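You operate a simulated robot arm through the tools that you are given. There is no shell and no other tool. Be economical: measure what you need, move in short steps, check, and stop when the job is done.

You run a simulated two-armed robot. Do the job below in one go: nothing can be reset, and whatever is moved stays where it is left.

TASK
Hold the wallet, pull out the pink and yellow discs and stand each in the slot with its colour.
Fine: the slots are in the drawer with the yellow handle; shut the drawer and the wallet's flap. Where these are worked on the way, their far stop is far enough and under half their travel is too little: drawer with the yellow handle.
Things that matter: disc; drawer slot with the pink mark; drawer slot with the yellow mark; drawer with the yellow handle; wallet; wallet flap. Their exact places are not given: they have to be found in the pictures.

The check looks at the end state, three seconds after you hand in, the way a careful person would. Anything else that was tipped, shoved, dropped, spilled or broken makes it a failure.

THE ROBOT
Two 7-joint arms with fingered hands on one trunk, on a base that drives. Base frame: it is fixed to the floor where the robot stands at the start and does not move with it; the origin is under the middle of the robot, x ahead of it, y to its left, z up. Units: m, degrees, N and s.
The left shoulder is at the start at [0.059, 0.152, 1.119], the right one opposite. With the tool pointing down near the work surface each hand reaches from about 0.1 to 0.78 m from the robot's upright axis, wherever it stands, measured 20 degrees to its own side. Places, roughly: drawer slot with the pink mark [0.7, 0.1, 0.7]; drawer slot with the yellow mark [0.7, 0.1, 0.7]; drawer with the yellow handle [0.7, 0.1, 0.7]; wallet flap [0.5, 0.5, 1]. Payload 3.8 kg a hand.
The tool frame of a hand sits at the grasp point between the pads (the TCP): z along the fingers, y along the line on which they close. The tips reach 0.03 m beyond it. The gripper opens to 0.104 m. The gripper's body begins 0.035 m behind the TCP. The gripper is a hand of 5 fingers: y runs from the thumb to the fingers, the wrist lies at [-0.015, -0.104, -0.178] in the tool frame, and closing takes about 1.5 s.
Orientation is that of the tool frame in the base frame, as a unit quaternion [w, x, y, z]. With the fingers straight down and the wrist toward the robot, the tool's x, y and z point along [0, 1, 0], [1, 0, 0] and [0, 0, -1] of the base frame.

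THE INTERFACE
- The arms move only by the tool apply_moves. It takes "left_rows", "right_rows" or both (then of equal length, played together; a hand with none holds still); each is a list of rows, each a list of 6 numbers: the shift along the tool's x, y, z in units of 40 mm (1.0 is 40 mm), then the turn, a rotation vector about the tool's x, y, z in units of 6 degrees (1.0 is 6 degrees). In form: [[tx, ty, tz, ax, ay, az], ...]. A call has 1 to 10 rows; each row shifts and turns the commanded pose from where the row before left it, along the tool's axes as they then stand. "left_gripper" and "right_gripper" are, for a hand that has rows, the finger opening in mm, from 0 to 104, set as the call begins (left out, the last holds). A call with a number of a shift or a turn outside -1 to 1 is refused whole. A row lasts 0.2 s, in which the tool goes at most 0.05 m and 8.6 degrees; a call with a longer step from one row to the next is refused whole, and so is a gripper value outside its range. A pose out of reach is approached as far as the arm can. The call stops where the force on the tool passes 80 N (or 10 N more than at its start, if that is more) or the arm is blocked; 0.2 s more then pass. Each finger travels about 0.072 m/s and halts on what it meets, pressing with about 31 N; the grip force reading is that of the motor and also rises with nothing between the fingers. The clock runs only during rows and for 0.2 s after the last one: add rows that do not move to give the fingers time. The reply holds the time, the measured pose of the TCP, the force on the tool along the base axes, the opening and the grip force, in the units named above and with some noise, with the torque about the TCP (base axes, N m) and any sound that the robot's microphone picked up.
- Cameras (640 x 400 px; columns grow to the right, rows downward): "scene" is now at [0.1711, 0.0229, 1.2871]; the picture's right is [0.23, -0.97, -0.04], its down [-0.41, -0.06, -0.91] and it looks along [0.88, 0.23, -0.41] (base axes); focal length 214 px, centre (320, 200). "left" rides on the left gripper at [-0.08, -0.078, -0.141] in its tool frame; the picture's right is [-0.78, -0.30, 0.56], its down [0.53, -0.78, 0.33] and it looks along [0.33, 0.56, 0.76] (tool axes); focal length 247 px, centre (320, 200). "right" rides on the right gripper at [0.08, -0.078, -0.141] in its tool frame; the picture's right is [-0.78, 0.30, -0.56], its down [-0.53, -0.78, 0.33] and it looks along [-0.33, 0.56, 0.76] (tool axes); focal length 247 px, centre (320, 200).
- get_image(camera): a new picture of that camera. The clock stands still meanwhile.
- slide_trunk(by): slides the trunk up (or, below 0, down) by that many m; the arms and the scene camera ride with it, the base frame stays. It gives what a move gives, with no picture.
- base_move(legs): drives the robot by 1 to 6 legs, each [ahead, left, turn to the left] in m, m and degrees, along the robot's own axes; the way and the turn of a leg run together, so that a leg with both is an arc; at most 1.5 m and 180 degrees a leg. The arms and the cameras ride along, it lands a little off, and it stops where it bumps. It gives what a move gives.
- hand_shape(shape, hand): the hand has 5 fingers and takes this shape, open, in about a second: jaw (thumb against the fingers, like two jaws); tri (thumb and two fingers); tip (a fingertip pinch); poke (one finger out to press); point (the index stretched); flat (the hand flat); cup (the hand cupped); fist (a fist). The gripper value then closes the fingers along that shape, each until it touches; the sizes above hold for jaw. It gives what a move gives, with no picture.
- pan_tilt(pan, tilt): turns the head with the scene camera to pan (to the left, within 80 degrees either way) and tilt (down, from -29 to 69), counted from straight ahead of the robot. It gives what a move gives.
- pixel_to_xyz(camera, pixels): for up to 12 pixels [column, row] of the newest picture of that camera ("zoom" is the newest enlarged one), the place [x, y, z] in the base frame of the surface seen there, good to about 0.002 m. The clock stands still meanwhile.
- zoom(camera, box): a new picture of the part [left, top, right, bottom] of that camera's present view, enlarged. The clock stands still meanwhile.
- hand_in(): hands the job in; it is judged then, once.

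Go step by step. Measure first, check grasps and placings, and put right what went wrong. The budget is 80 turns and 62 pictures, counting those below and the enlarged ones. Unless the task says otherwise, let go and move clear before handing in, and close with one line.

The tools are called after "Emit:" as name(argument=value, ...) on one line, values as JSON. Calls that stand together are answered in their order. apply_moves: Moves the arms, as the interface text tells. Its arguments: {"type":"object","properties":{"left_rows":{"type":"array"},"left_gripper":{"type":"number"},"right_rows":{"type":"array"},"right_gripper":{"type":"number"}},"required":[]} The other tools are called the same way: slide_trunk (by) slides the trunk up or down; hand_shape (shape, hand) gives the hand a shape; base_move (legs) drives the base; pan_tilt (pan, tilt) turns the head that bears the scene camera; get_image (camera) takes a picture; pixel_to_xyz (camera, pixels) gives the place of the surface under pixels of a picture; zoom (camera, box) takes an enlarged picture of a part of a camera's view; hand_in () hands the job in.

At the start:

```text
t: 0.0
left_eef_pos: [0.3851, 0.2772, 1.2463]
left_tool_rot: [0.0, 0.707, 0.708, 0.0]
left_ft_force: [0.2, 0.5, 0.6]
left_moment: [0.01, -0.01, -0.01]
left_opening: 0.1038
left_grasp_force: 0.1
left_shape: jaw
right_eef_pos: [0.4304, -0.018, 1.2292]
right_tool_rot: [-0.001, 0.707, 0.707, 0.001]
right_ft_force: [-0.1, 0.0, -0.4]
right_moment: [0.01, 0.0, 0.03]
right_opening: 0.1038
right_grasp_force: 0.0
right_shape: jaw
trunk travel left (down, up): [-0.2, 0.256]
robot x, y, heading: [-0.0013, -0.0011, 0.0]
head pan, tilt: [13.8, 14.9]
```

scene: 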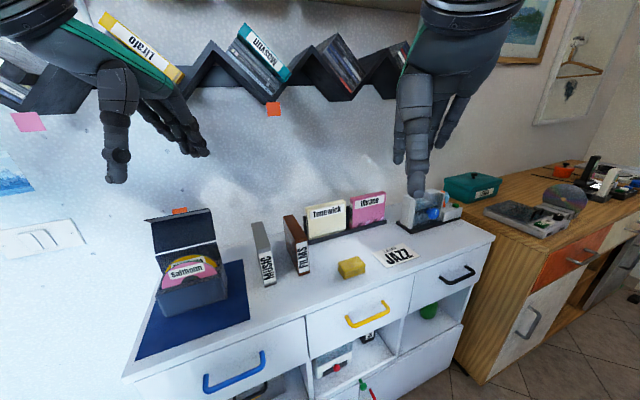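
right: 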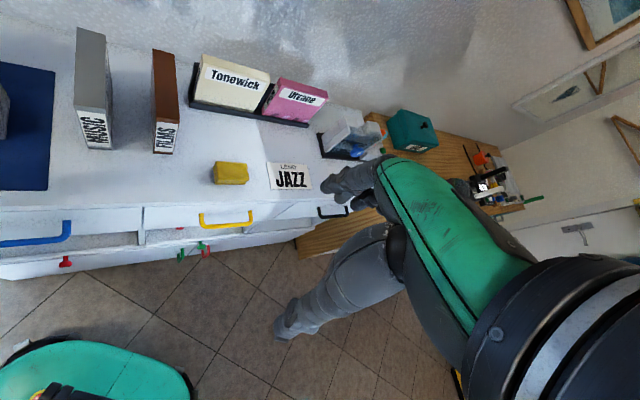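
left: 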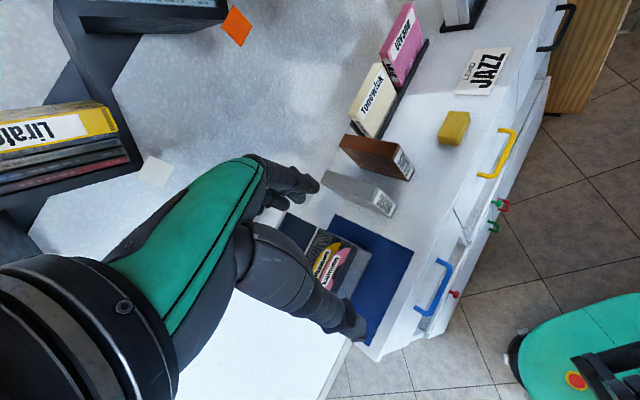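

The wallet seems to be the open dark case at scene (190,265) with discs and an upright flap, and the yellow handle is at (367,315). I'll zoom in and measure both.

Emit:
zoom(camera="scene", box=[120, 190, 280, 350])

Emit:
pixel_to_xyz(camera="scene", pixels=[[155, 223], [212, 212], [157, 255], [217, 245], [160, 290], [226, 278], [165, 315], [228, 300], [190, 270], [347, 320], [388, 308], [367, 318]])

Emit:
zoom(camera="left", box=[270, 190, 430, 350])

```text
2.50 times, centred on (200, 270) of scene
```

zoom: 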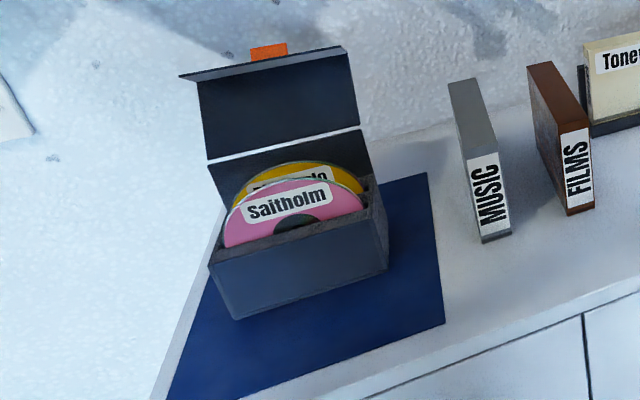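

```text
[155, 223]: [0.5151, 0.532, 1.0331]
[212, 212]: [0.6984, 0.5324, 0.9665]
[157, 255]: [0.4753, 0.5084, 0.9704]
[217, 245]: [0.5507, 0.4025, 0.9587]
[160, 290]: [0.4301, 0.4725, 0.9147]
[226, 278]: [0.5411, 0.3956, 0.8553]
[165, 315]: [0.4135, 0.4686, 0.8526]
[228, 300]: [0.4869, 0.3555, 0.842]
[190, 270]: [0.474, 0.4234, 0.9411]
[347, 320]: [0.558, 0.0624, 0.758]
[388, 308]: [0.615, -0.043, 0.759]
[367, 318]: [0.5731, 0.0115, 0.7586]
```

```text
2.50 times, centred on (350, 270) of left
```

zoom: 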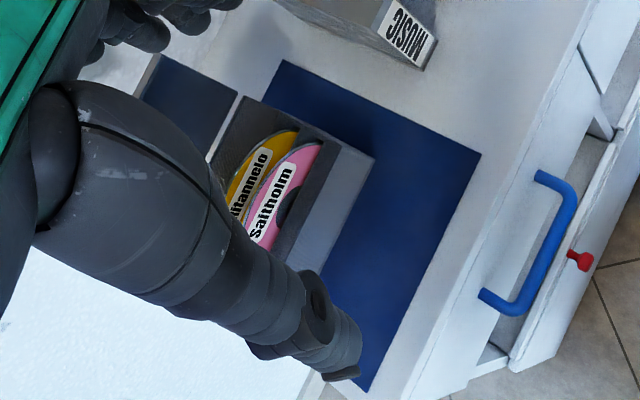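

The wallet's lid is at the back with its hinge away from the robot. The yellow bar runs along (0.48,-0.88) at z 0.758. I'll look closer at the handle and the cabinet geometry.

Emit:
pan_tilt(pan=20, tilt=45)

Emit:
get_image(camera="scene")

```text
t: 0.9
left_eef_pos: [0.3841, 0.2766, 1.2445]
left_tool_rot: [0.001, 0.706, 0.708, -0.001]
left_ft_force: [-0.5, 0.4, 0.7]
left_moment: [0.02, 0.01, 0.01]
left_opening: 0.1038
left_grasp_force: 0.0
left_shape: jaw
right_eef_pos: [0.43, -0.0183, 1.2292]
right_tool_rot: [-0.001, 0.707, 0.707, 0.001]
right_ft_force: [-1.0, 0.6, 0.1]
right_moment: [0.02, -0.01, 0.0]
right_opening: 0.1036
right_grasp_force: 0.0
right_shape: jaw
trunk travel left (down, up): [-0.2, 0.256]
robot x, y, heading: [-0.0011, -0.0013, 0.1]
head pan, tilt: [20.0, 45.0]
```

```text
56 pictures are left
```

scene: 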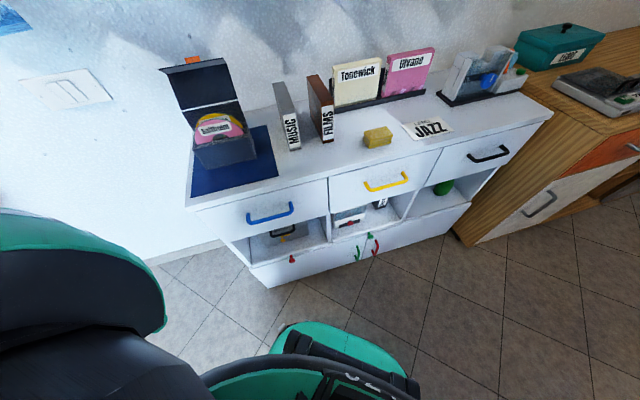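

The cabinet is turned about 28.5° from the robot, with the base clear below it. I'll turn the robot to square up, so the tool axes line up with the cabinet.

Emit:
base_move(legs=[[0, 0, 28.5]])

Emit:
pan_tilt(pan=-5, tilt=42)

Emit:
get_image(camera="scene")

```text
t: 2.8
left_eef_pos: [0.2045, 0.4265, 1.2469]
left_tool_rot: [0.0, 0.509, 0.861, 0.0]
left_ft_force: [-0.3, -0.1, 0.7]
left_moment: [0.02, 0.01, 0.01]
left_opening: 0.1038
left_grasp_force: 0.1
left_shape: jaw
right_eef_pos: [0.3859, 0.1915, 1.2294]
right_tool_rot: [-0.001, 0.51, 0.86, 0.0]
right_ft_force: [0.0, 0.3, 0.4]
right_moment: [0.0, -0.03, 0.03]
right_opening: 0.1036
right_grasp_force: 0.1
right_shape: jaw
trunk travel left (down, up): [-0.2, 0.256]
robot x, y, heading: [-0.0033, -0.0017, 28.7]
head pan, tilt: [20.0, 45.0]
```

```text
t: 3.7
left_eef_pos: [0.2044, 0.428, 1.2458]
left_tool_rot: [0.001, 0.509, 0.861, 0.0]
left_ft_force: [0.5, 0.1, 0.5]
left_moment: [-0.02, -0.01, 0.01]
left_opening: 0.1036
left_grasp_force: 0.1
left_shape: jaw
right_eef_pos: [0.3857, 0.1899, 1.23]
right_tool_rot: [-0.001, 0.509, 0.861, 0.0]
right_ft_force: [-0.4, -0.1, -0.4]
right_moment: [0.0, 0.02, -0.01]
right_opening: 0.1037
right_grasp_force: 0.1
right_shape: jaw
trunk travel left (down, up): [-0.2, 0.256]
robot x, y, heading: [0.0017, 0.0016, 28.7]
head pan, tilt: [-5.0, 42.0]
```

```text
55 pictures are left
```

scene: 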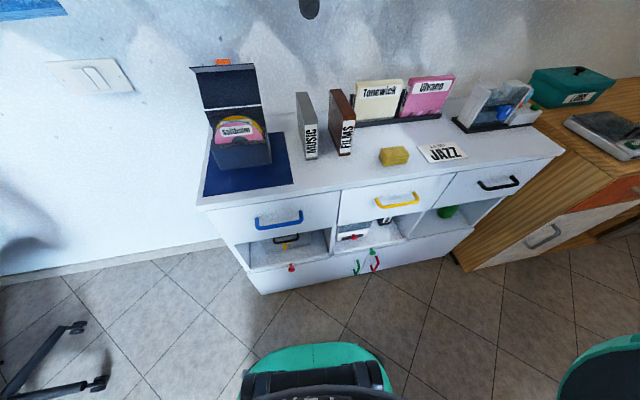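

Squared up, and the view is clear. I'll zoom on the handle and measure the drawer front, bar and counter edge.

Emit:
zoom(camera="scene", box=[320, 140, 460, 260])

Emit:
pixel_to_xyz(camera="scene", pixels=[[205, 205], [340, 188], [440, 173], [560, 156], [380, 206], [414, 201], [398, 207], [350, 210], [425, 200], [345, 218], [430, 190], [398, 217]])

```text
3.33 times, centred on (390, 200) of scene
```

zoom: 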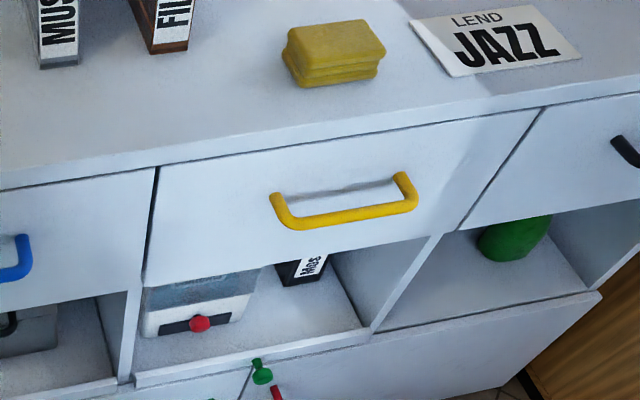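

```text
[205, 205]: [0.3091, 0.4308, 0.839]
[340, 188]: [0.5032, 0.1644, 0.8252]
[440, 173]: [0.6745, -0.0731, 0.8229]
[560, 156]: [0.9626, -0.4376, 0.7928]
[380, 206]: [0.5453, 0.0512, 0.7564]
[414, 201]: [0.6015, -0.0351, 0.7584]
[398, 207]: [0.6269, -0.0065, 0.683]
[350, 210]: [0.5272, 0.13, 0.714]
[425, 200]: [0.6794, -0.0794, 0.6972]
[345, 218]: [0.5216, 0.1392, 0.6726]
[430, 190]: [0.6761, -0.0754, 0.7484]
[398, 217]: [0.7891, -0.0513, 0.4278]
```

Refined: the front edge direction is (0.587,-0.81), so the cabinet yaw is about 36°. The drawer front is at n≈0.503 and the bar at n≈0.472, l≈-0.33. I'll turn 7.3° more, then bring the right hand over and tilt it.

Emit:
base_move(legs=[[0, 0, 7.3]])

Emit:
apply_moves(right_rows=[[-1, -0.25, 0, 0, 0, 0], [-1, -0.25, 0, 0, 0, 0], [-1, -0.25, 0, 0, 0, 0], [-1, -0.25, 0, 0, 0, 0], [-1, -0.25, 0, 0, 0, 0], [-1, -0.25, 0, 0, 0, 0], [-1, -0.25, 0, 0, 0, 0], [-0.8, -0.25, 0, 0, 0, 0]])

Emit:
apply_moves(right_rows=[[0, 0, 0, -1, 0, 0], [0, 0, 0, -1, 0, 0], [0, 0, 0, -1, 0, 0], [0, 0, 0, -1, 0, 0], [0, 0, 0, -1, 0, 0], [0, 0, 0, -1, 0, 0], [0, 0, 0, -1, 0, 0], [0, 0, 0, -1, 0, 0], [0, 0, 0, 0, 0, 0]])

Emit:
get_image(camera="scene")

```text
t: 4.7
left_eef_pos: [0.1474, 0.4501, 1.2457]
left_tool_rot: [0.0, 0.452, 0.892, 0.0]
left_ft_force: [-0.2, -0.5, -0.1]
left_moment: [0.01, 0.02, 0.0]
left_opening: 0.1034
left_grasp_force: 0.1
left_shape: jaw
right_eef_pos: [0.3585, 0.2388, 1.23]
right_tool_rot: [-0.001, 0.454, 0.891, 0.001]
right_ft_force: [0.3, 0.6, -0.1]
right_moment: [-0.04, 0.01, 0.02]
right_opening: 0.1036
right_grasp_force: 0.2
right_shape: jaw
trunk travel left (down, up): [-0.2, 0.256]
robot x, y, heading: [0.0021, -0.0001, 36.2]
head pan, tilt: [-5.0, 42.0]
```

```text
t: 6.5
left_eef_pos: [0.1479, 0.449, 1.2466]
left_tool_rot: [0.0, 0.452, 0.892, 0.002]
left_ft_force: [0.2, 0.3, 0.0]
left_moment: [0.0, -0.01, 0.02]
left_opening: 0.1037
left_grasp_force: 0.0
left_shape: jaw
right_eef_pos: [0.4776, -0.0629, 1.2303]
right_tool_rot: [-0.001, 0.453, 0.891, 0.0]
right_ft_force: [-0.1, -0.3, 0.3]
right_moment: [0.02, 0.05, 0.02]
right_opening: 0.1036
right_grasp_force: 0.2
right_shape: jaw
trunk travel left (down, up): [-0.2, 0.256]
robot x, y, heading: [0.0015, -0.0013, 36.1]
head pan, tilt: [-5.0, 42.0]
```

```text
t: 8.4
left_eef_pos: [0.1469, 0.4493, 1.2454]
left_tool_rot: [0.001, 0.452, 0.892, -0.001]
left_ft_force: [0.1, 0.3, 0.4]
left_moment: [0.0, 0.02, 0.0]
left_opening: 0.1037
left_grasp_force: 0.0
left_shape: jaw
right_eef_pos: [0.5, -0.0684, 1.254]
right_tool_rot: [0.184, 0.414, 0.815, 0.362]
right_ft_force: [-0.4, -0.2, -0.3]
right_moment: [0.01, 0.02, 0.0]
right_opening: 0.1036
right_grasp_force: 0.0
right_shape: jaw
right hand out of reach, approached as far as the arm can: row 7, 8
trunk travel left (down, up): [-0.2, 0.256]
robot x, y, heading: [0.0035, 0.0, 36.1]
head pan, tilt: [-5.0, 42.0]
```

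```text
53 pictures are left
```

scene: 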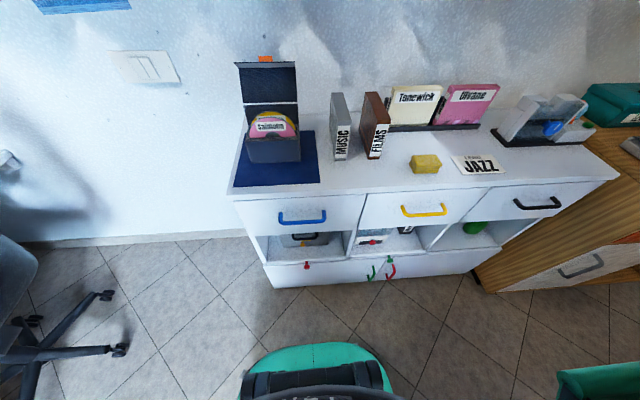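

The rotation was limited because the hand is high and pointing out. Going down should free it, so I'll descend in front of the cabinet.

Emit:
apply_moves(right_rows=[[0, -0.74, 0.67, 0, 0, 0], [0, -0.74, 0.67, 0, 0, 0], [0, -0.74, 0.67, 0, 0, 0], [0, -0.74, 0.67, 0, 0, 0], [0, -0.74, 0.67, 0, 0, 0], [0, -0.74, 0.67, 0, 0, 0], [0, -0.74, 0.67, 0, 0, 0], [0, -0.74, 0.67, 0, 0, 0], [0, 0, 0, 0, 0, 0]])

Emit:
get_image(camera="scene")

Emit:
pixel_to_xyz(camera="scene", pixels=[[404, 215], [446, 212], [425, 216], [410, 200], [367, 225], [470, 218]])

```text
t: 10.4
left_eef_pos: [0.1475, 0.4502, 1.2467]
left_tool_rot: [0.001, 0.452, 0.892, 0.0]
left_ft_force: [0.0, -0.3, -0.1]
left_moment: [0.04, 0.03, -0.03]
left_opening: 0.1034
left_grasp_force: 0.0
left_shape: jaw
right_eef_pos: [0.57, -0.0886, 0.9729]
right_tool_rot: [0.183, 0.413, 0.815, 0.363]
right_ft_force: [0.1, 0.0, 0.2]
right_moment: [0.01, 0.02, 0.05]
right_opening: 0.1036
right_grasp_force: 0.1
right_shape: jaw
right hand out of reach, approached as far as the arm can: row 1, 2, 3, 4, 5
trunk travel left (down, up): [-0.2, 0.256]
robot x, y, heading: [-0.0023, -0.0007, 36.4]
head pan, tilt: [-5.0, 42.0]
```

```text
52 pictures are left
```

scene: 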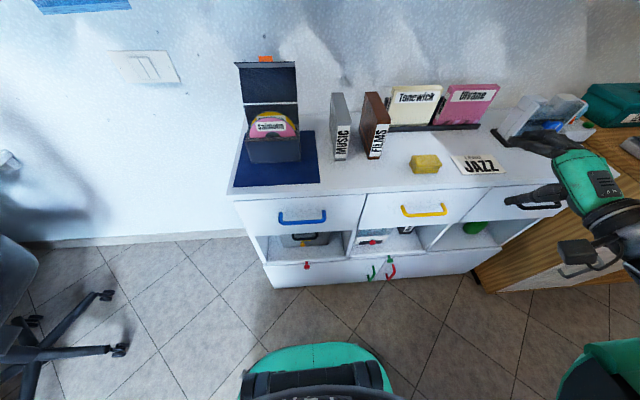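

```text
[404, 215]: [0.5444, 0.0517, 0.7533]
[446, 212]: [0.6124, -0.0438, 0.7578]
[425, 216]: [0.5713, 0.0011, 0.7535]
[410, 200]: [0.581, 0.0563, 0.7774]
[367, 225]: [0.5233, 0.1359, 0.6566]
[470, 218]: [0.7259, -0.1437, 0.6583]
```

The hand is at (n,l,z) = (0.41,-0.41,0.97), and the bar centre at (0.475,-0.336,0.756). The gap behind the bar is only about 2 cm, so I'll use a flatter approach: shift left and down, then tilt further.

Emit:
apply_moves(right_rows=[[0.58, -0.8, 0.37, 0, 0, 0], [0.58, -0.8, 0.37, 0, 0, 0], [0.58, -0.8, 0.37, 0, 0, 0], [0, 0, 0, -1, 0, 0], [0, 0, 0, -1, 0, 0], [0, 0, 0, -1, 0, 0], [0, 0, 0, 0, 0, 0]])

Emit:
get_image(camera="scene")

```text
t: 12.1
left_eef_pos: [0.1472, 0.4493, 1.2463]
left_tool_rot: [0.0, 0.452, 0.892, 0.001]
left_ft_force: [0.9, 0.5, -0.1]
left_moment: [-0.01, -0.02, -0.02]
left_opening: 0.1036
left_grasp_force: 0.1
left_shape: jaw
right_eef_pos: [0.6143, -0.0998, 0.9236]
right_tool_rot: [0.244, 0.376, 0.751, 0.486]
right_ft_force: [0.5, -0.6, 0.6]
right_moment: [0.01, -0.02, 0.0]
right_opening: 0.1037
right_grasp_force: 0.0
right_shape: jaw
right hand out of reach, approached as far as the arm can: row 2, 3, 4, 5, 6
trunk travel left (down, up): [-0.2, 0.256]
robot x, y, heading: [-0.0009, -0.0001, 36.0]
head pan, tilt: [-5.0, 42.0]
```

```text
51 pictures are left
```

scene: 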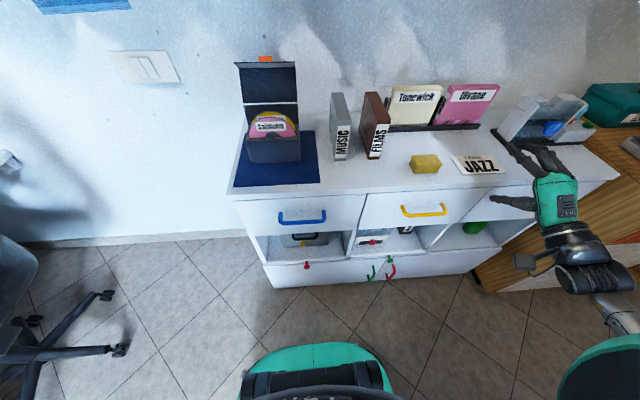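

The flat pose puts the wrist too close to the shoulder, so it's out of reach. Backing the base off 0.2 m gives the arm room and also room for the drawer. Then I'll re-aim.

Emit:
base_move(legs=[[-0.2, 0, 0]])

Emit:
apply_moves(right_rows=[[0, 0, 0, 0, 0, 0]])

```text
t: 13.6
left_eef_pos: [-0.01, 0.3346, 1.2455]
left_tool_rot: [0.0, 0.452, 0.892, 0.0]
left_ft_force: [0.7, -0.2, -0.8]
left_moment: [0.02, -0.02, 0.0]
left_opening: 0.1037
left_grasp_force: 0.0
left_shape: jaw
right_eef_pos: [0.4583, -0.2161, 0.923]
right_tool_rot: [0.242, 0.376, 0.752, 0.484]
right_ft_force: [-0.4, -0.5, 0.4]
right_moment: [0.0, -0.02, 0.01]
right_opening: 0.1037
right_grasp_force: 0.0
right_shape: jaw
trunk travel left (down, up): [-0.2, 0.256]
robot x, y, heading: [-0.1616, -0.1166, 36.3]
head pan, tilt: [-5.0, 42.0]
```

```text
t: 14.0
left_eef_pos: [-0.0101, 0.3342, 1.2453]
left_tool_rot: [-0.001, 0.452, 0.892, -0.001]
left_ft_force: [-0.5, 0.4, 0.1]
left_moment: [-0.01, 0.0, 0.01]
left_opening: 0.1035
left_grasp_force: 0.1
left_shape: jaw
right_eef_pos: [0.4591, -0.2144, 0.9219]
right_tool_rot: [0.243, 0.377, 0.752, 0.484]
right_ft_force: [0.7, 0.1, -0.5]
right_moment: [0.02, 0.0, -0.02]
right_opening: 0.104
right_grasp_force: 0.1
right_shape: jaw
trunk travel left (down, up): [-0.2, 0.256]
robot x, y, heading: [-0.1573, -0.115, 36.0]
head pan, tilt: [-5.0, 42.0]
```

The hand is now at (0.246,-0.443,0.922), tilted 65°. I'll move to the pre-grasp at (0.40,-0.336,0.79) with a 60 mm opening.

Emit:
apply_moves(right_rows=[[0.535, -0.28, 0.97, 0, 0, 0], [0.535, -0.28, 0.97, 0, 0, 0], [0.535, -0.28, 0.97, 0, 0, 0], [0.535, -0.28, 0.97, 0, 0, 0], [0.535, -0.28, 0.97, 0, 0, 0], [0, 0, 0, 0, 0, 0]], right_gripper=60)

Emit:
get_image(camera="scene")

Emit:
get_image(camera="right")

```text
t: 15.4
left_eef_pos: [-0.0105, 0.3341, 1.2463]
left_tool_rot: [0.0, 0.452, 0.892, 0.0]
left_ft_force: [0.7, 0.6, -0.2]
left_moment: [-0.01, -0.05, -0.04]
left_opening: 0.1038
left_grasp_force: 0.0
left_shape: jaw
right_eef_pos: [0.4569, -0.2156, 0.9246]
right_tool_rot: [0.243, 0.376, 0.751, 0.485]
right_ft_force: [-0.5, -0.2, 0.0]
right_moment: [0.0, 0.01, -0.01]
right_opening: 0.0606
right_grasp_force: 0.0
right_shape: jaw
right hand out of reach, approached as far as the arm can: row 1, 2, 3, 4, 5
trunk travel left (down, up): [-0.2, 0.256]
robot x, y, heading: [-0.1572, -0.1168, 35.8]
head pan, tilt: [-5.0, 42.0]
```

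```text
50 pictures are left
```

scene: 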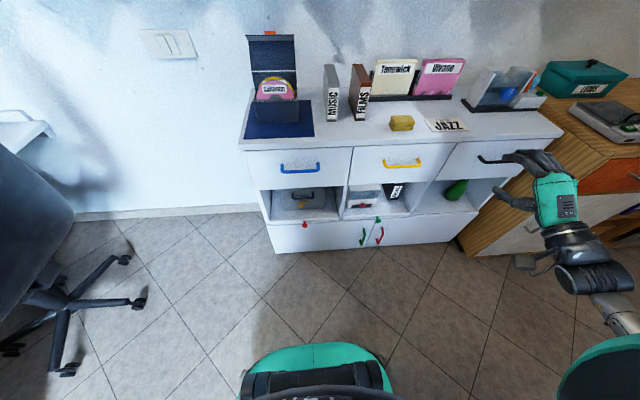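

```text
49 pictures are left
```

right: 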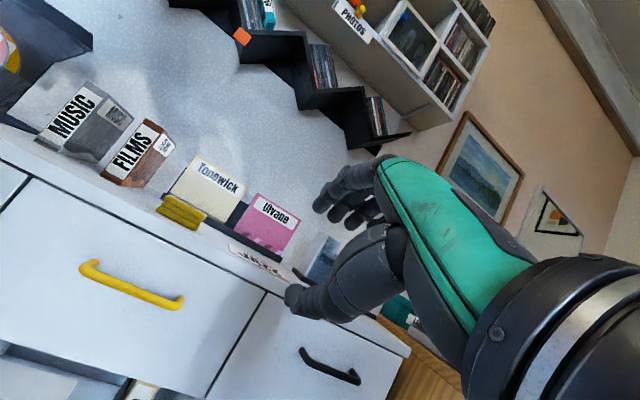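

The arm didn't move at all: this tilt sits at a wrist limit. I'll go back to a roughly 36° tilt and move again in the same direction.

Emit:
apply_moves(right_rows=[[0, 0, 0, 1, 0, 0], [0, 0, 0, 1, 0, 0], [0, 0, 0, 1, 0, 0], [0, 0, 0, 1, 0, 0], [0, 0, 0, 1, 0, 0], [0.6, 0.35, 0.8, 0, 0, 0], [0.6, 0.35, 0.8, 0, 0, 0], [0.6, 0.35, 0.8, 0, 0, 0], [0.6, 0.35, 0.8, 0, 0, 0], [0, 0, 0, 0, 0, 0]])

```text
t: 17.6
left_eef_pos: [-0.0108, 0.3342, 1.246]
left_tool_rot: [0.0, 0.453, 0.892, 0.0]
left_ft_force: [0.6, -0.6, 0.2]
left_moment: [0.03, 0.03, 0.03]
left_opening: 0.1038
left_grasp_force: 0.0
left_shape: jaw
right_eef_pos: [0.4853, -0.1327, 0.9178]
right_tool_rot: [0.137, 0.426, 0.851, 0.274]
right_ft_force: [0.9, -0.8, 0.3]
right_moment: [0.01, 0.05, -0.02]
right_opening: 0.0601
right_grasp_force: 0.1
right_shape: jaw
right hand out of reach, approached as far as the arm can: row 7, 8, 9
trunk travel left (down, up): [-0.2, 0.256]
robot x, y, heading: [-0.1613, -0.1154, 36.3]
head pan, tilt: [-5.0, 42.0]
```

Still limited, since the shoulder is high relative to the bar. Lowering the trunk by 0.15 m should flatten the forearm; both hands are well in front of the cabinet.

Emit:
slide_trunk(by=-0.15)

Emit:
apply_moves(right_rows=[[0.65, 0.5, -0.3, 0, 0, 0], [0.65, 0.5, -0.3, 0, 0, 0], [0, 0, 0, -1, 0, 0], [0, 0, 0, -1, 0, 0], [0, 0, 0, 0, 0, 0]])

```text
t: 19.4
left_eef_pos: [-0.0117, 0.3339, 1.097]
left_tool_rot: [0.001, 0.453, 0.892, 0.0]
left_ft_force: [0.6, 1.0, -0.5]
left_moment: [0.01, 0.01, 0.03]
left_opening: 0.1037
left_grasp_force: 0.1
left_shape: jaw
right_eef_pos: [0.4847, -0.1338, 0.7685]
right_tool_rot: [0.138, 0.426, 0.851, 0.275]
right_ft_force: [-0.8, 0.1, -0.3]
right_moment: [0.0, -0.01, -0.01]
right_opening: 0.0606
right_grasp_force: 0.1
right_shape: jaw
trunk travel left (down, up): [-0.05, 0.406]
robot x, y, heading: [-0.1589, -0.1192, 36.2]
head pan, tilt: [-5.0, 42.0]
```

```text
t: 20.6
left_eef_pos: [-0.0109, 0.3332, 1.0964]
left_tool_rot: [0.0, 0.452, 0.892, 0.0]
left_ft_force: [0.3, -0.2, 1.2]
left_moment: [0.0, 0.0, 0.0]
left_opening: 0.1038
left_grasp_force: 0.1
left_shape: jaw
right_eef_pos: [0.4686, -0.0808, 0.8099]
right_tool_rot: [0.181, 0.409, 0.818, 0.362]
right_ft_force: [0.0, 0.7, -0.8]
right_moment: [0.02, 0.03, -0.02]
right_opening: 0.0602
right_grasp_force: 0.1
right_shape: jaw
trunk travel left (down, up): [-0.05, 0.406]
robot x, y, heading: [-0.1596, -0.117, 36.3]
head pan, tilt: [-5.0, 42.0]
```

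It's reachable now: (0.332,-0.341,0.81), tilt 48°. I'll tilt 12° more, go to the pre-grasp, and look.

Emit:
apply_moves(right_rows=[[0, 0, 0, -1, 0, 0], [0, 0, 0, -1, 0, 0], [0.06, 0.31, 0.66, 0, 0, 0], [0.06, 0.31, 0.66, 0, 0, 0], [0, 0, 0, 0, 0, 0]], right_gripper=40)

Emit:
get_image(camera="right")

Emit:
get_image(camera="scene")

```text
t: 21.8
left_eef_pos: [-0.012, 0.335, 1.0966]
left_tool_rot: [0.001, 0.451, 0.892, 0.0]
left_ft_force: [0.2, 0.3, -0.6]
left_moment: [0.03, -0.01, 0.05]
left_opening: 0.1035
left_grasp_force: 0.1
left_shape: jaw
right_eef_pos: [0.5031, -0.0941, 0.8312]
right_tool_rot: [0.223, 0.388, 0.776, 0.445]
right_ft_force: [0.3, -0.2, 0.8]
right_moment: [-0.04, 0.01, -0.03]
right_opening: 0.0401
right_grasp_force: 0.0
right_shape: jaw
right hand out of reach, approached as far as the arm can: row 1, 2, 3, 4
trunk travel left (down, up): [-0.05, 0.406]
robot x, y, heading: [-0.1578, -0.1149, 36.4]
head pan, tilt: [-5.0, 42.0]
```

```text
48 pictures are left
```

right: 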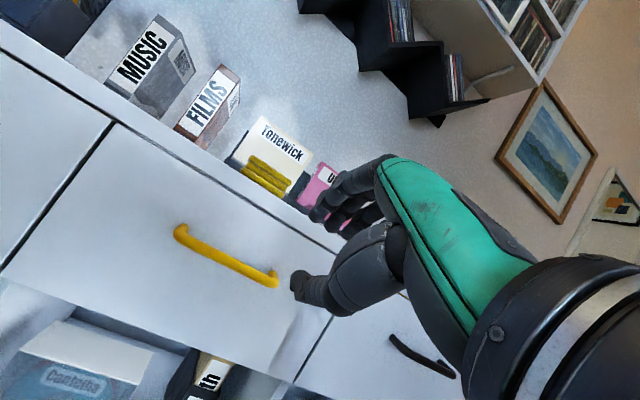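

```text
47 pictures are left
```

scene: 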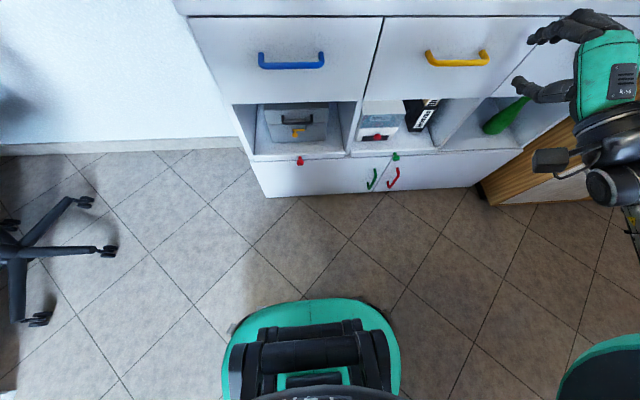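

Tilt 60° is reached but the position slips to the right. The arm wants the target further to its own side, so I'll shift the base 0.1 m left and lower the trunk the last 0.05 m.

Emit:
base_move(legs=[[0, 0.1, 0]])

Emit:
slide_trunk(by=-0.05)

Emit:
apply_moves(right_rows=[[-0.8, 0.25, 0.3, 0, 0, 0], [-0.8, 0.25, 0.3, 0, 0, 0], [0, 0, 0, 0, 0, 0]])

```text
t: 22.9
left_eef_pos: [-0.0696, 0.4159, 1.0953]
left_tool_rot: [0.001, 0.453, 0.891, 0.0]
left_ft_force: [-0.3, -0.3, -1.0]
left_moment: [0.01, 0.02, -0.01]
left_opening: 0.1039
left_grasp_force: 0.1
left_shape: jaw
right_eef_pos: [0.4431, -0.014, 0.8321]
right_tool_rot: [0.224, 0.388, 0.776, 0.445]
right_ft_force: [-0.6, 0.7, 0.0]
right_moment: [0.0, 0.01, 0.02]
right_opening: 0.0403
right_grasp_force: 0.0
right_shape: jaw
trunk travel left (down, up): [-0.05, 0.406]
robot x, y, heading: [-0.2138, -0.0365, 36.2]
head pan, tilt: [-5.0, 42.0]
```

```text
t: 23.8
left_eef_pos: [-0.0688, 0.4145, 1.0468]
left_tool_rot: [0.001, 0.453, 0.891, 0.001]
left_ft_force: [-1.2, -0.4, 0.4]
left_moment: [-0.01, 0.01, 0.01]
left_opening: 0.1034
left_grasp_force: 0.1
left_shape: jaw
right_eef_pos: [0.4427, -0.0152, 0.7835]
right_tool_rot: [0.223, 0.387, 0.775, 0.446]
right_ft_force: [-0.8, -0.6, 0.0]
right_moment: [-0.03, -0.01, 0.0]
right_opening: 0.0402
right_grasp_force: 0.0
right_shape: jaw
trunk travel left (down, up): [0.0, 0.456]
robot x, y, heading: [-0.2177, -0.0354, 36.1]
head pan, tilt: [-5.0, 42.0]
```

```text
t: 24.6
left_eef_pos: [-0.0687, 0.4134, 1.0468]
left_tool_rot: [0.001, 0.453, 0.891, -0.001]
left_ft_force: [-0.6, 0.2, 0.3]
left_moment: [0.03, 0.04, 0.03]
left_opening: 0.1037
left_grasp_force: 0.0
left_shape: jaw
right_eef_pos: [0.5071, -0.0487, 0.7863]
right_tool_rot: [0.223, 0.389, 0.776, 0.444]
right_ft_force: [-0.4, 0.4, -0.3]
right_moment: [-0.01, -0.02, -0.02]
right_opening: 0.04
right_grasp_force: 0.1
right_shape: jaw
trunk travel left (down, up): [0.0, 0.456]
robot x, y, heading: [-0.2152, -0.0311, 35.8]
head pan, tilt: [-5.0, 42.0]
```

Reached (0.382,-0.338,0.786) at 60° tilt, squarely in front of the bar. Now I'll go in and close.

Emit:
apply_moves(right_rows=[[0, 0.42, 0.3, 0, 0, 0], [0, 0, 0.75, 0, 0, 0], [0, 0, 0.78, 0, 0, 0], [0, 0, 0, 0, 0, 0]])

Emit:
zoom(camera="right", box=[160, 120, 420, 320])

```text
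t: 25.6
left_eef_pos: [-0.0676, 0.4147, 1.0461]
left_tool_rot: [0.0, 0.454, 0.891, 0.0]
left_ft_force: [-0.6, -0.6, -0.1]
left_moment: [0.02, 0.01, 0.0]
left_opening: 0.1036
left_grasp_force: 0.1
left_shape: jaw
right_eef_pos: [0.5399, -0.0473, 0.7853]
right_tool_rot: [0.223, 0.388, 0.777, 0.444]
right_ft_force: [0.2, -0.6, -0.6]
right_moment: [0.02, -0.01, 0.02]
right_opening: 0.0401
right_grasp_force: 0.1
right_shape: jaw
right hand out of reach, approached as far as the arm can: row 2, 3
trunk travel left (down, up): [0.0, 0.456]
robot x, y, heading: [-0.2167, -0.0359, 36.1]
head pan, tilt: [-5.0, 42.0]
```

```text
2.00 times, centred on (290, 220) of right
```

zoom: 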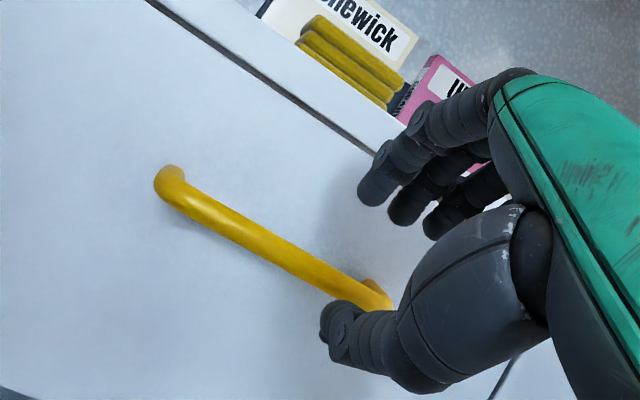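

The hand stopped at (0.409,-0.356,0.785), about 2 cm high and 4 cm short. I'll ease the tilt by 6°, shift down and left, then close the gap with arm moves.

Emit:
apply_moves(right_rows=[[0, 0, 0, 1, 0, 0], [0.5, -0.4, 0.3, 0, 0, 0], [0, 0.3, 0.4, 0, 0, 0], [0, 0.3, 0.4, 0, 0, 0], [0, 0, 0, 0, 0, 0]])

```text
t: 26.8
left_eef_pos: [-0.0698, 0.4152, 1.0454]
left_tool_rot: [0.0, 0.454, 0.891, 0.0]
left_ft_force: [-0.3, -0.1, 0.5]
left_moment: [0.01, -0.02, 0.05]
left_opening: 0.1037
left_grasp_force: 0.0
left_shape: jaw
right_eef_pos: [0.5535, -0.0249, 0.777]
right_tool_rot: [0.2, 0.398, 0.8, 0.402]
right_ft_force: [0.9, -0.1, -0.9]
right_moment: [-0.03, 0.04, -0.03]
right_opening: 0.0402
right_grasp_force: 0.1
right_shape: jaw
right hand out of reach, approached as far as the arm can: row 3, 4
trunk travel left (down, up): [0.0, 0.456]
robot x, y, heading: [-0.216, -0.0369, 36.2]
head pan, tilt: [-5.0, 42.0]
```

Another 6° of relief should let it reach; now (0.433,-0.346,0.777).

Emit:
apply_moves(right_rows=[[0, 0, 0, 1, 0, 0], [0.12, 0.1, 0.27, 0, 0, 0], [0.12, 0.1, 0.27, 0, 0, 0], [0, 0, 0, 0, 0, 0]])

Emit:
zoom(camera="right", box=[160, 120, 420, 320])

```text
t: 27.8
left_eef_pos: [-0.0686, 0.4145, 1.0467]
left_tool_rot: [0.0, 0.454, 0.891, 0.0]
left_ft_force: [0.1, -0.9, -0.9]
left_moment: [-0.03, -0.02, -0.01]
left_opening: 0.1038
left_grasp_force: 0.0
left_shape: jaw
right_eef_pos: [0.5649, -0.0026, 0.7687]
right_tool_rot: [0.18, 0.408, 0.819, 0.362]
right_ft_force: [-0.3, -0.5, -0.3]
right_moment: [0.02, 0.0, 0.01]
right_opening: 0.0402
right_grasp_force: 0.0
right_shape: jaw
trunk travel left (down, up): [0.0, 0.456]
robot x, y, heading: [-0.2142, -0.0351, 36.1]
head pan, tilt: [-5.0, 42.0]
```

```text
2.00 times, centred on (290, 220) of right
```

zoom: 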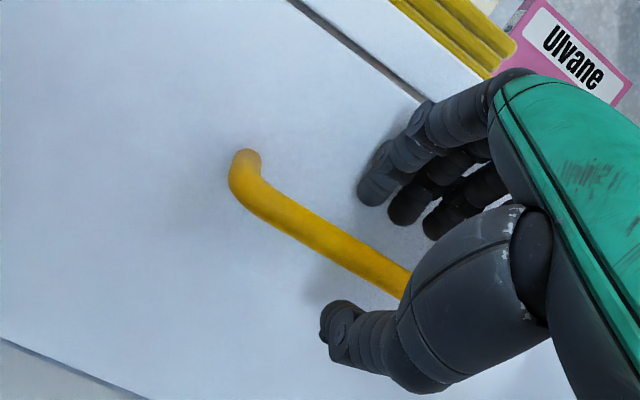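

The TCP is where intended, and the bar passes between thumb and fingers. Close and test.

Emit:
apply_moves(right_rows=[[0, 0, 0, 0, 0, 0], [0, 0, 0, 0, 0, 0], [0, 0, 0, 0, 0, 0], [0, 0, 0, 0, 0, 0], [0, 0, 0, 0, 0, 0], [0, -0.33, -0.37, 0, 0, 0], [0, -0.33, -0.37, 0, 0, 0], [0, 0, 0, 0, 0, 0]], right_gripper=0)

Emit:
zoom(camera="right", box=[100, 80, 420, 320])

```text
t: 29.6
left_eef_pos: [-0.0681, 0.4145, 1.0462]
left_tool_rot: [0.001, 0.453, 0.891, 0.0]
left_ft_force: [-0.6, -0.3, -0.1]
left_moment: [0.01, 0.0, -0.04]
left_opening: 0.1037
left_grasp_force: 0.1
left_shape: jaw
right_eef_pos: [0.5319, -0.0268, 0.7681]
right_tool_rot: [0.18, 0.41, 0.818, 0.361]
right_ft_force: [0.5, -1.2, -2.6]
right_moment: [-0.09, 0.0, 0.05]
right_opening: 0.0065
right_grasp_force: 31.0
right_shape: jaw
trunk travel left (down, up): [0.0, 0.456]
robot x, y, heading: [-0.219, -0.0391, 35.9]
head pan, tilt: [-5.0, 42.0]
```

```text
1.67 times, centred on (260, 200) of right
```

zoom: 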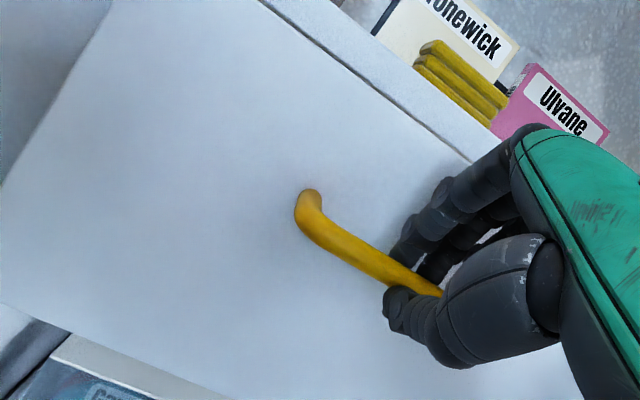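

The bar is held (6.5 mm, 31 N) and the drawer came about 4 cm. I'll keep pulling by backing the base.

Emit:
base_move(legs=[[-0.13, 0, 0]])

Emit:
pan_tilt(pan=-20, tilt=30)

Emit:
get_image(camera="scene")

```text
t: 30.9
left_eef_pos: [-0.1753, 0.3366, 1.0462]
left_tool_rot: [0.0, 0.45, 0.893, 0.0]
left_ft_force: [0.5, -0.3, 0.6]
left_moment: [-0.01, 0.01, -0.02]
left_opening: 0.1036
left_grasp_force: 0.0
left_shape: jaw
right_eef_pos: [0.4275, -0.1016, 0.7673]
right_tool_rot: [0.18, 0.409, 0.818, 0.361]
right_ft_force: [5.6, -5.0, -3.9]
right_moment: [-0.14, -0.06, -0.04]
right_opening: 0.0064
right_grasp_force: 31.1
right_shape: jaw
trunk travel left (down, up): [0.0, 0.456]
robot x, y, heading: [-0.3208, -0.1151, 36.3]
head pan, tilt: [-5.0, 42.0]
```

```text
t: 31.7
left_eef_pos: [-0.1749, 0.3368, 1.0465]
left_tool_rot: [0.0, 0.452, 0.892, 0.0]
left_ft_force: [-0.6, 1.2, 0.3]
left_moment: [0.0, -0.02, -0.01]
left_opening: 0.1034
left_grasp_force: 0.1
left_shape: jaw
right_eef_pos: [0.4272, -0.1019, 0.7684]
right_tool_rot: [0.181, 0.409, 0.818, 0.361]
right_ft_force: [1.6, -3.7, -1.3]
right_moment: [-0.14, -0.06, 0.0]
right_opening: 0.0063
right_grasp_force: 31.2
right_shape: jaw
trunk travel left (down, up): [0.0, 0.456]
robot x, y, heading: [-0.3222, -0.1121, 36.2]
head pan, tilt: [-20.0, 30.0]
```

```text
43 pictures are left
```

scene: 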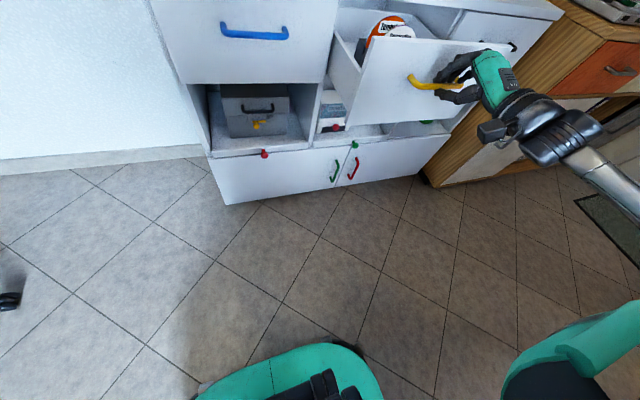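

The drawer is about 0.17 m out and shows an orange and a white disc already inside. I'll pull on towards the stop.

Emit:
base_move(legs=[[-0.1, 0, 0]])

Emit:
pan_tilt(pan=-22, tilt=15)

Emit:
get_image(camera="scene")

```text
t: 32.8
left_eef_pos: [-0.2556, 0.2775, 1.0468]
left_tool_rot: [0.0, 0.45, 0.893, 0.0]
left_ft_force: [0.0, -0.4, -0.5]
left_moment: [0.0, -0.01, -0.02]
left_opening: 0.1036
left_grasp_force: 0.1
left_shape: jaw
right_eef_pos: [0.3476, -0.1616, 0.7675]
right_tool_rot: [0.18, 0.408, 0.819, 0.361]
right_ft_force: [4.1, -3.1, -5.2]
right_moment: [-0.09, -0.07, 0.0]
right_opening: 0.0067
right_grasp_force: 31.4
right_shape: jaw
trunk travel left (down, up): [0.0, 0.456]
robot x, y, heading: [-0.4065, -0.1732, 35.9]
head pan, tilt: [-20.0, 30.0]
```

```text
t: 33.6
left_eef_pos: [-0.2557, 0.2795, 1.0464]
left_tool_rot: [0.001, 0.451, 0.892, 0.0]
left_ft_force: [0.4, 0.0, -0.5]
left_moment: [0.03, -0.02, 0.0]
left_opening: 0.1038
left_grasp_force: 0.0
left_shape: jaw
right_eef_pos: [0.348, -0.162, 0.7678]
right_tool_rot: [0.181, 0.409, 0.818, 0.361]
right_ft_force: [0.4, -3.2, -2.0]
right_moment: [-0.12, -0.08, -0.01]
right_opening: 0.0064
right_grasp_force: 31.2
right_shape: jaw
trunk travel left (down, up): [0.0, 0.456]
robot x, y, heading: [-0.4026, -0.1689, 36.4]
head pan, tilt: [-22.0, 15.0]
```

```text
42 pictures are left
```

scene: 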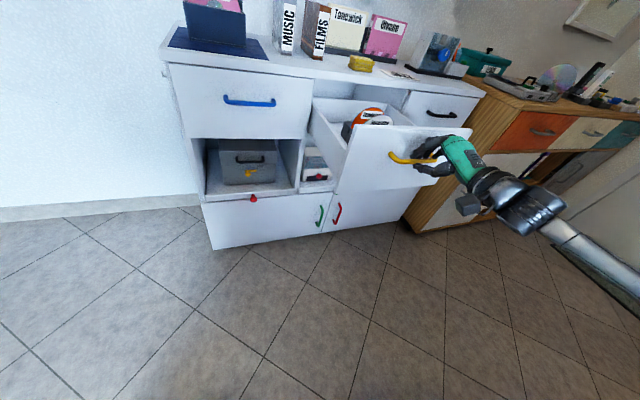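

It's out 0.27 m with no resistance yet; one more short pull to find the stop.

Emit:
base_move(legs=[[-0.05, 0, 0]])

```text
t: 34.5
left_eef_pos: [-0.2971, 0.2495, 1.0467]
left_tool_rot: [0.0, 0.45, 0.893, 0.001]
left_ft_force: [-0.3, -0.3, -0.5]
left_moment: [0.0, -0.02, 0.02]
left_opening: 0.1036
left_grasp_force: 0.0
left_shape: jaw
right_eef_pos: [0.3067, -0.1901, 0.7695]
right_tool_rot: [0.18, 0.408, 0.819, 0.361]
right_ft_force: [-0.6, 0.3, 0.5]
right_moment: [-0.04, 0.0, 0.01]
right_opening: 0.0051
right_grasp_force: 31.5
right_shape: jaw
trunk travel left (down, up): [0.0, 0.456]
robot x, y, heading: [-0.4377, -0.1966, 36.5]
head pan, tilt: [-22.0, 15.0]
```

The opening fell to 5 mm and the force to zero, so the bar probably slipped out at the stop. I'll open, back off, raise the trunk and look down.

Emit:
apply_moves(right_rows=[[0, 0, 0, 0, 0, 0], [0, 0, 0, 0, 0, 0], [0, 0, -0.5, 0, 0, 0], [0, 0, -0.8, 0, 0, 0], [-0.8, 0, -0.3, 0, 0, 0], [-1, 0, 0, 0, 0, 0], [-1, 0, 0, 0, 0, 0]], right_gripper=60)

Emit:
slide_trunk(by=0.4)

Emit:
pan_tilt(pan=-15, tilt=38)

Emit:
get_image(camera="scene")

```text
t: 36.1
left_eef_pos: [-0.2961, 0.2486, 1.0478]
left_tool_rot: [0.001, 0.451, 0.893, 0.0]
left_ft_force: [0.5, -0.3, -0.4]
left_moment: [-0.01, 0.02, 0.01]
left_opening: 0.1035
left_grasp_force: 0.1
left_shape: jaw
right_eef_pos: [0.3365, -0.3077, 0.8122]
right_tool_rot: [0.181, 0.408, 0.819, 0.361]
right_ft_force: [0.3, 0.3, 0.3]
right_moment: [-0.02, 0.01, -0.01]
right_opening: 0.0599
right_grasp_force: 0.1
right_shape: jaw
trunk travel left (down, up): [0.0, 0.456]
robot x, y, heading: [-0.4412, -0.1997, 36.5]
head pan, tilt: [-22.0, 15.0]
```

```text
t: 40.0
left_eef_pos: [-0.2972, 0.2488, 1.4459]
left_tool_rot: [0.0, 0.451, 0.892, 0.001]
left_ft_force: [0.5, -0.3, -0.5]
left_moment: [0.01, -0.01, 0.01]
left_opening: 0.1036
left_grasp_force: 0.0
left_shape: jaw
right_eef_pos: [0.3353, -0.3072, 1.213]
right_tool_rot: [0.18, 0.409, 0.819, 0.361]
right_ft_force: [0.1, 1.5, 0.2]
right_moment: [0.0, -0.01, -0.02]
right_opening: 0.0599
right_grasp_force: 0.0
right_shape: jaw
trunk travel left (down, up): [-0.4, 0.056]
robot x, y, heading: [-0.4443, -0.2003, 36.2]
head pan, tilt: [-22.0, 15.0]
```

```text
t: 40.8
left_eef_pos: [-0.2957, 0.2494, 1.4465]
left_tool_rot: [0.001, 0.451, 0.893, 0.0]
left_ft_force: [-0.4, -0.3, -0.5]
left_moment: [0.02, 0.02, -0.04]
left_opening: 0.1032
left_grasp_force: 0.0
left_shape: jaw
right_eef_pos: [0.3359, -0.3066, 1.2111]
right_tool_rot: [0.181, 0.409, 0.818, 0.361]
right_ft_force: [0.5, 0.4, -0.2]
right_moment: [-0.03, -0.01, 0.0]
right_opening: 0.0597
right_grasp_force: 0.1
right_shape: jaw
trunk travel left (down, up): [-0.4, 0.056]
robot x, y, heading: [-0.4438, -0.2036, 36.3]
head pan, tilt: [-15.0, 38.0]
```

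```text
41 pictures are left
```

scene: 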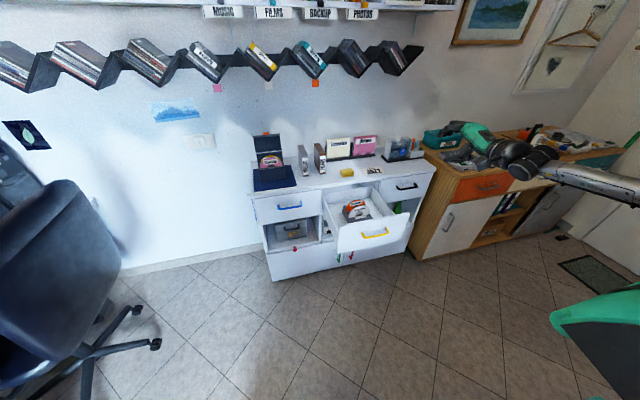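

The drawer is wide open. I'll zoom in for the slots.

Emit:
zoom(camera="scene", box=[310, 165, 430, 255])

Emit:
pixel_to_xyz(camera="scene", pixels=[[338, 224], [400, 215], [350, 208], [360, 208], [340, 205], [385, 203], [326, 196], [375, 236]])

```text
4.44 times, centred on (370, 210) of scene
```

zoom: 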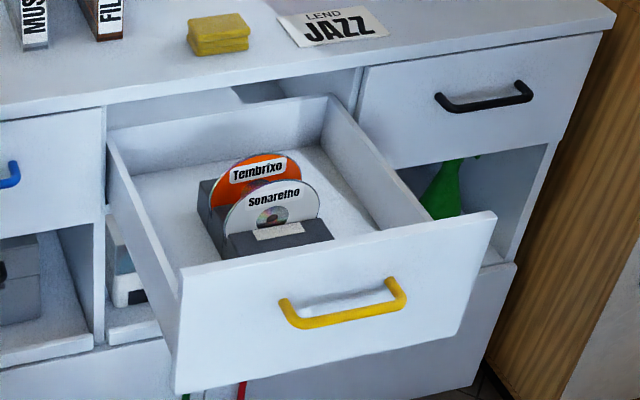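

```text
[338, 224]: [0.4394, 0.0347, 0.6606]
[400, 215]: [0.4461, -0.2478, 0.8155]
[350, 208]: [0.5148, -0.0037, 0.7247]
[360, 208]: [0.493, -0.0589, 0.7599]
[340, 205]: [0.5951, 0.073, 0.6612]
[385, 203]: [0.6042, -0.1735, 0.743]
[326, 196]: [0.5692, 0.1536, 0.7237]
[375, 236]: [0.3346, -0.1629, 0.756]
```

I can see a rack with an orange and a white disc; the remaining slots are hidden from here. I'll drive 0.46 m forward to the work station, with the hands high, and look straight down.

Emit:
base_move(legs=[[0.46, 0, 0]])

Emit:
pan_tilt(pan=-32, tilt=60)

Emit:
get_image(camera="scene")

```text
t: 43.5
left_eef_pos: [0.0658, 0.5138, 1.4475]
left_tool_rot: [0.0, 0.452, 0.892, 0.0]
left_ft_force: [-0.4, 0.3, 0.6]
left_moment: [0.0, -0.06, -0.04]
left_opening: 0.1036
left_grasp_force: 0.0
left_shape: jaw
right_eef_pos: [0.6966, -0.0439, 1.2118]
right_tool_rot: [0.181, 0.409, 0.818, 0.362]
right_ft_force: [-0.2, 0.3, 0.5]
right_moment: [-0.02, 0.01, 0.04]
right_opening: 0.0596
right_grasp_force: 0.1
right_shape: jaw
trunk travel left (down, up): [-0.4, 0.056]
robot x, y, heading: [-0.0802, 0.0671, 36.2]
head pan, tilt: [-15.0, 38.0]
```

```text
t: 44.4
left_eef_pos: [0.068, 0.5163, 1.4456]
left_tool_rot: [0.0, 0.451, 0.892, 0.0]
left_ft_force: [0.5, 0.0, 0.0]
left_moment: [0.02, 0.01, -0.02]
left_opening: 0.1036
left_grasp_force: 0.1
left_shape: jaw
right_eef_pos: [0.699, -0.0432, 1.211]
right_tool_rot: [0.18, 0.409, 0.819, 0.36]
right_ft_force: [-0.3, 0.4, -0.8]
right_moment: [0.04, 0.03, -0.01]
right_opening: 0.0595
right_grasp_force: 0.0
right_shape: jaw
trunk travel left (down, up): [-0.4, 0.056]
robot x, y, heading: [-0.0788, 0.0652, 36.1]
head pan, tilt: [-32.0, 60.0]
```

```text
39 pictures are left
```

scene: 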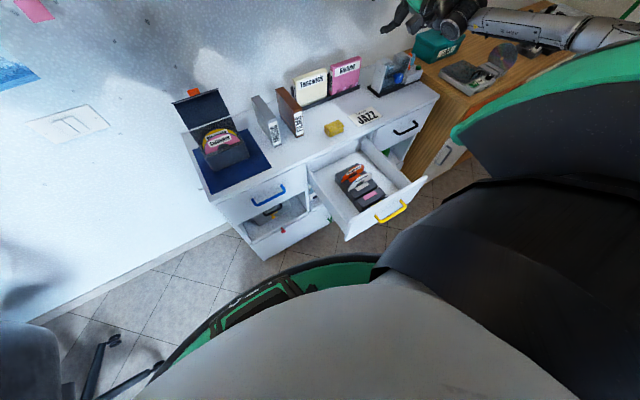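

Emit:
zoom(camera="scene", box=[325, 150, 405, 220])

Emit:
zoom(camera="scene", box=[165, 80, 285, 200])

```text
5.71 times, centred on (365, 185) of scene
```

zoom: 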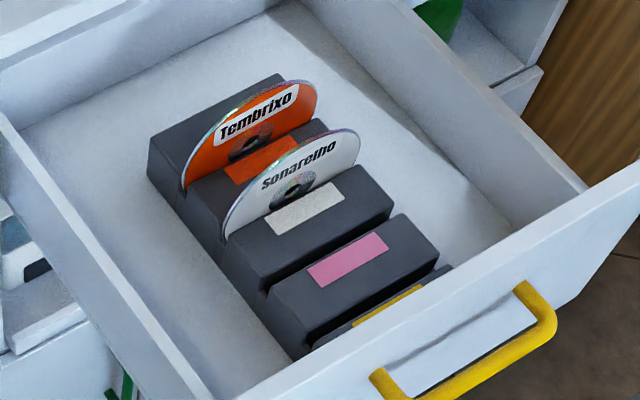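

```text
3.33 times, centred on (225, 140) of scene
```

zoom: 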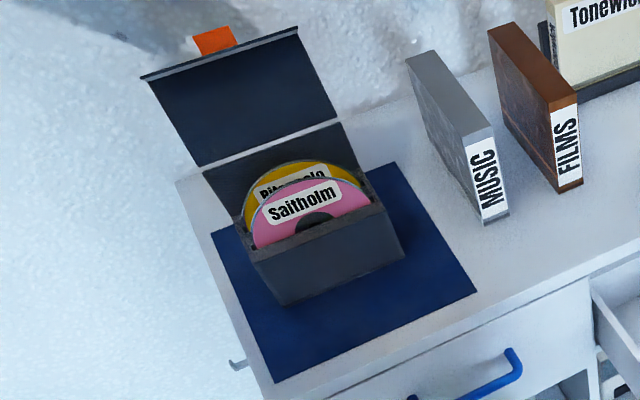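

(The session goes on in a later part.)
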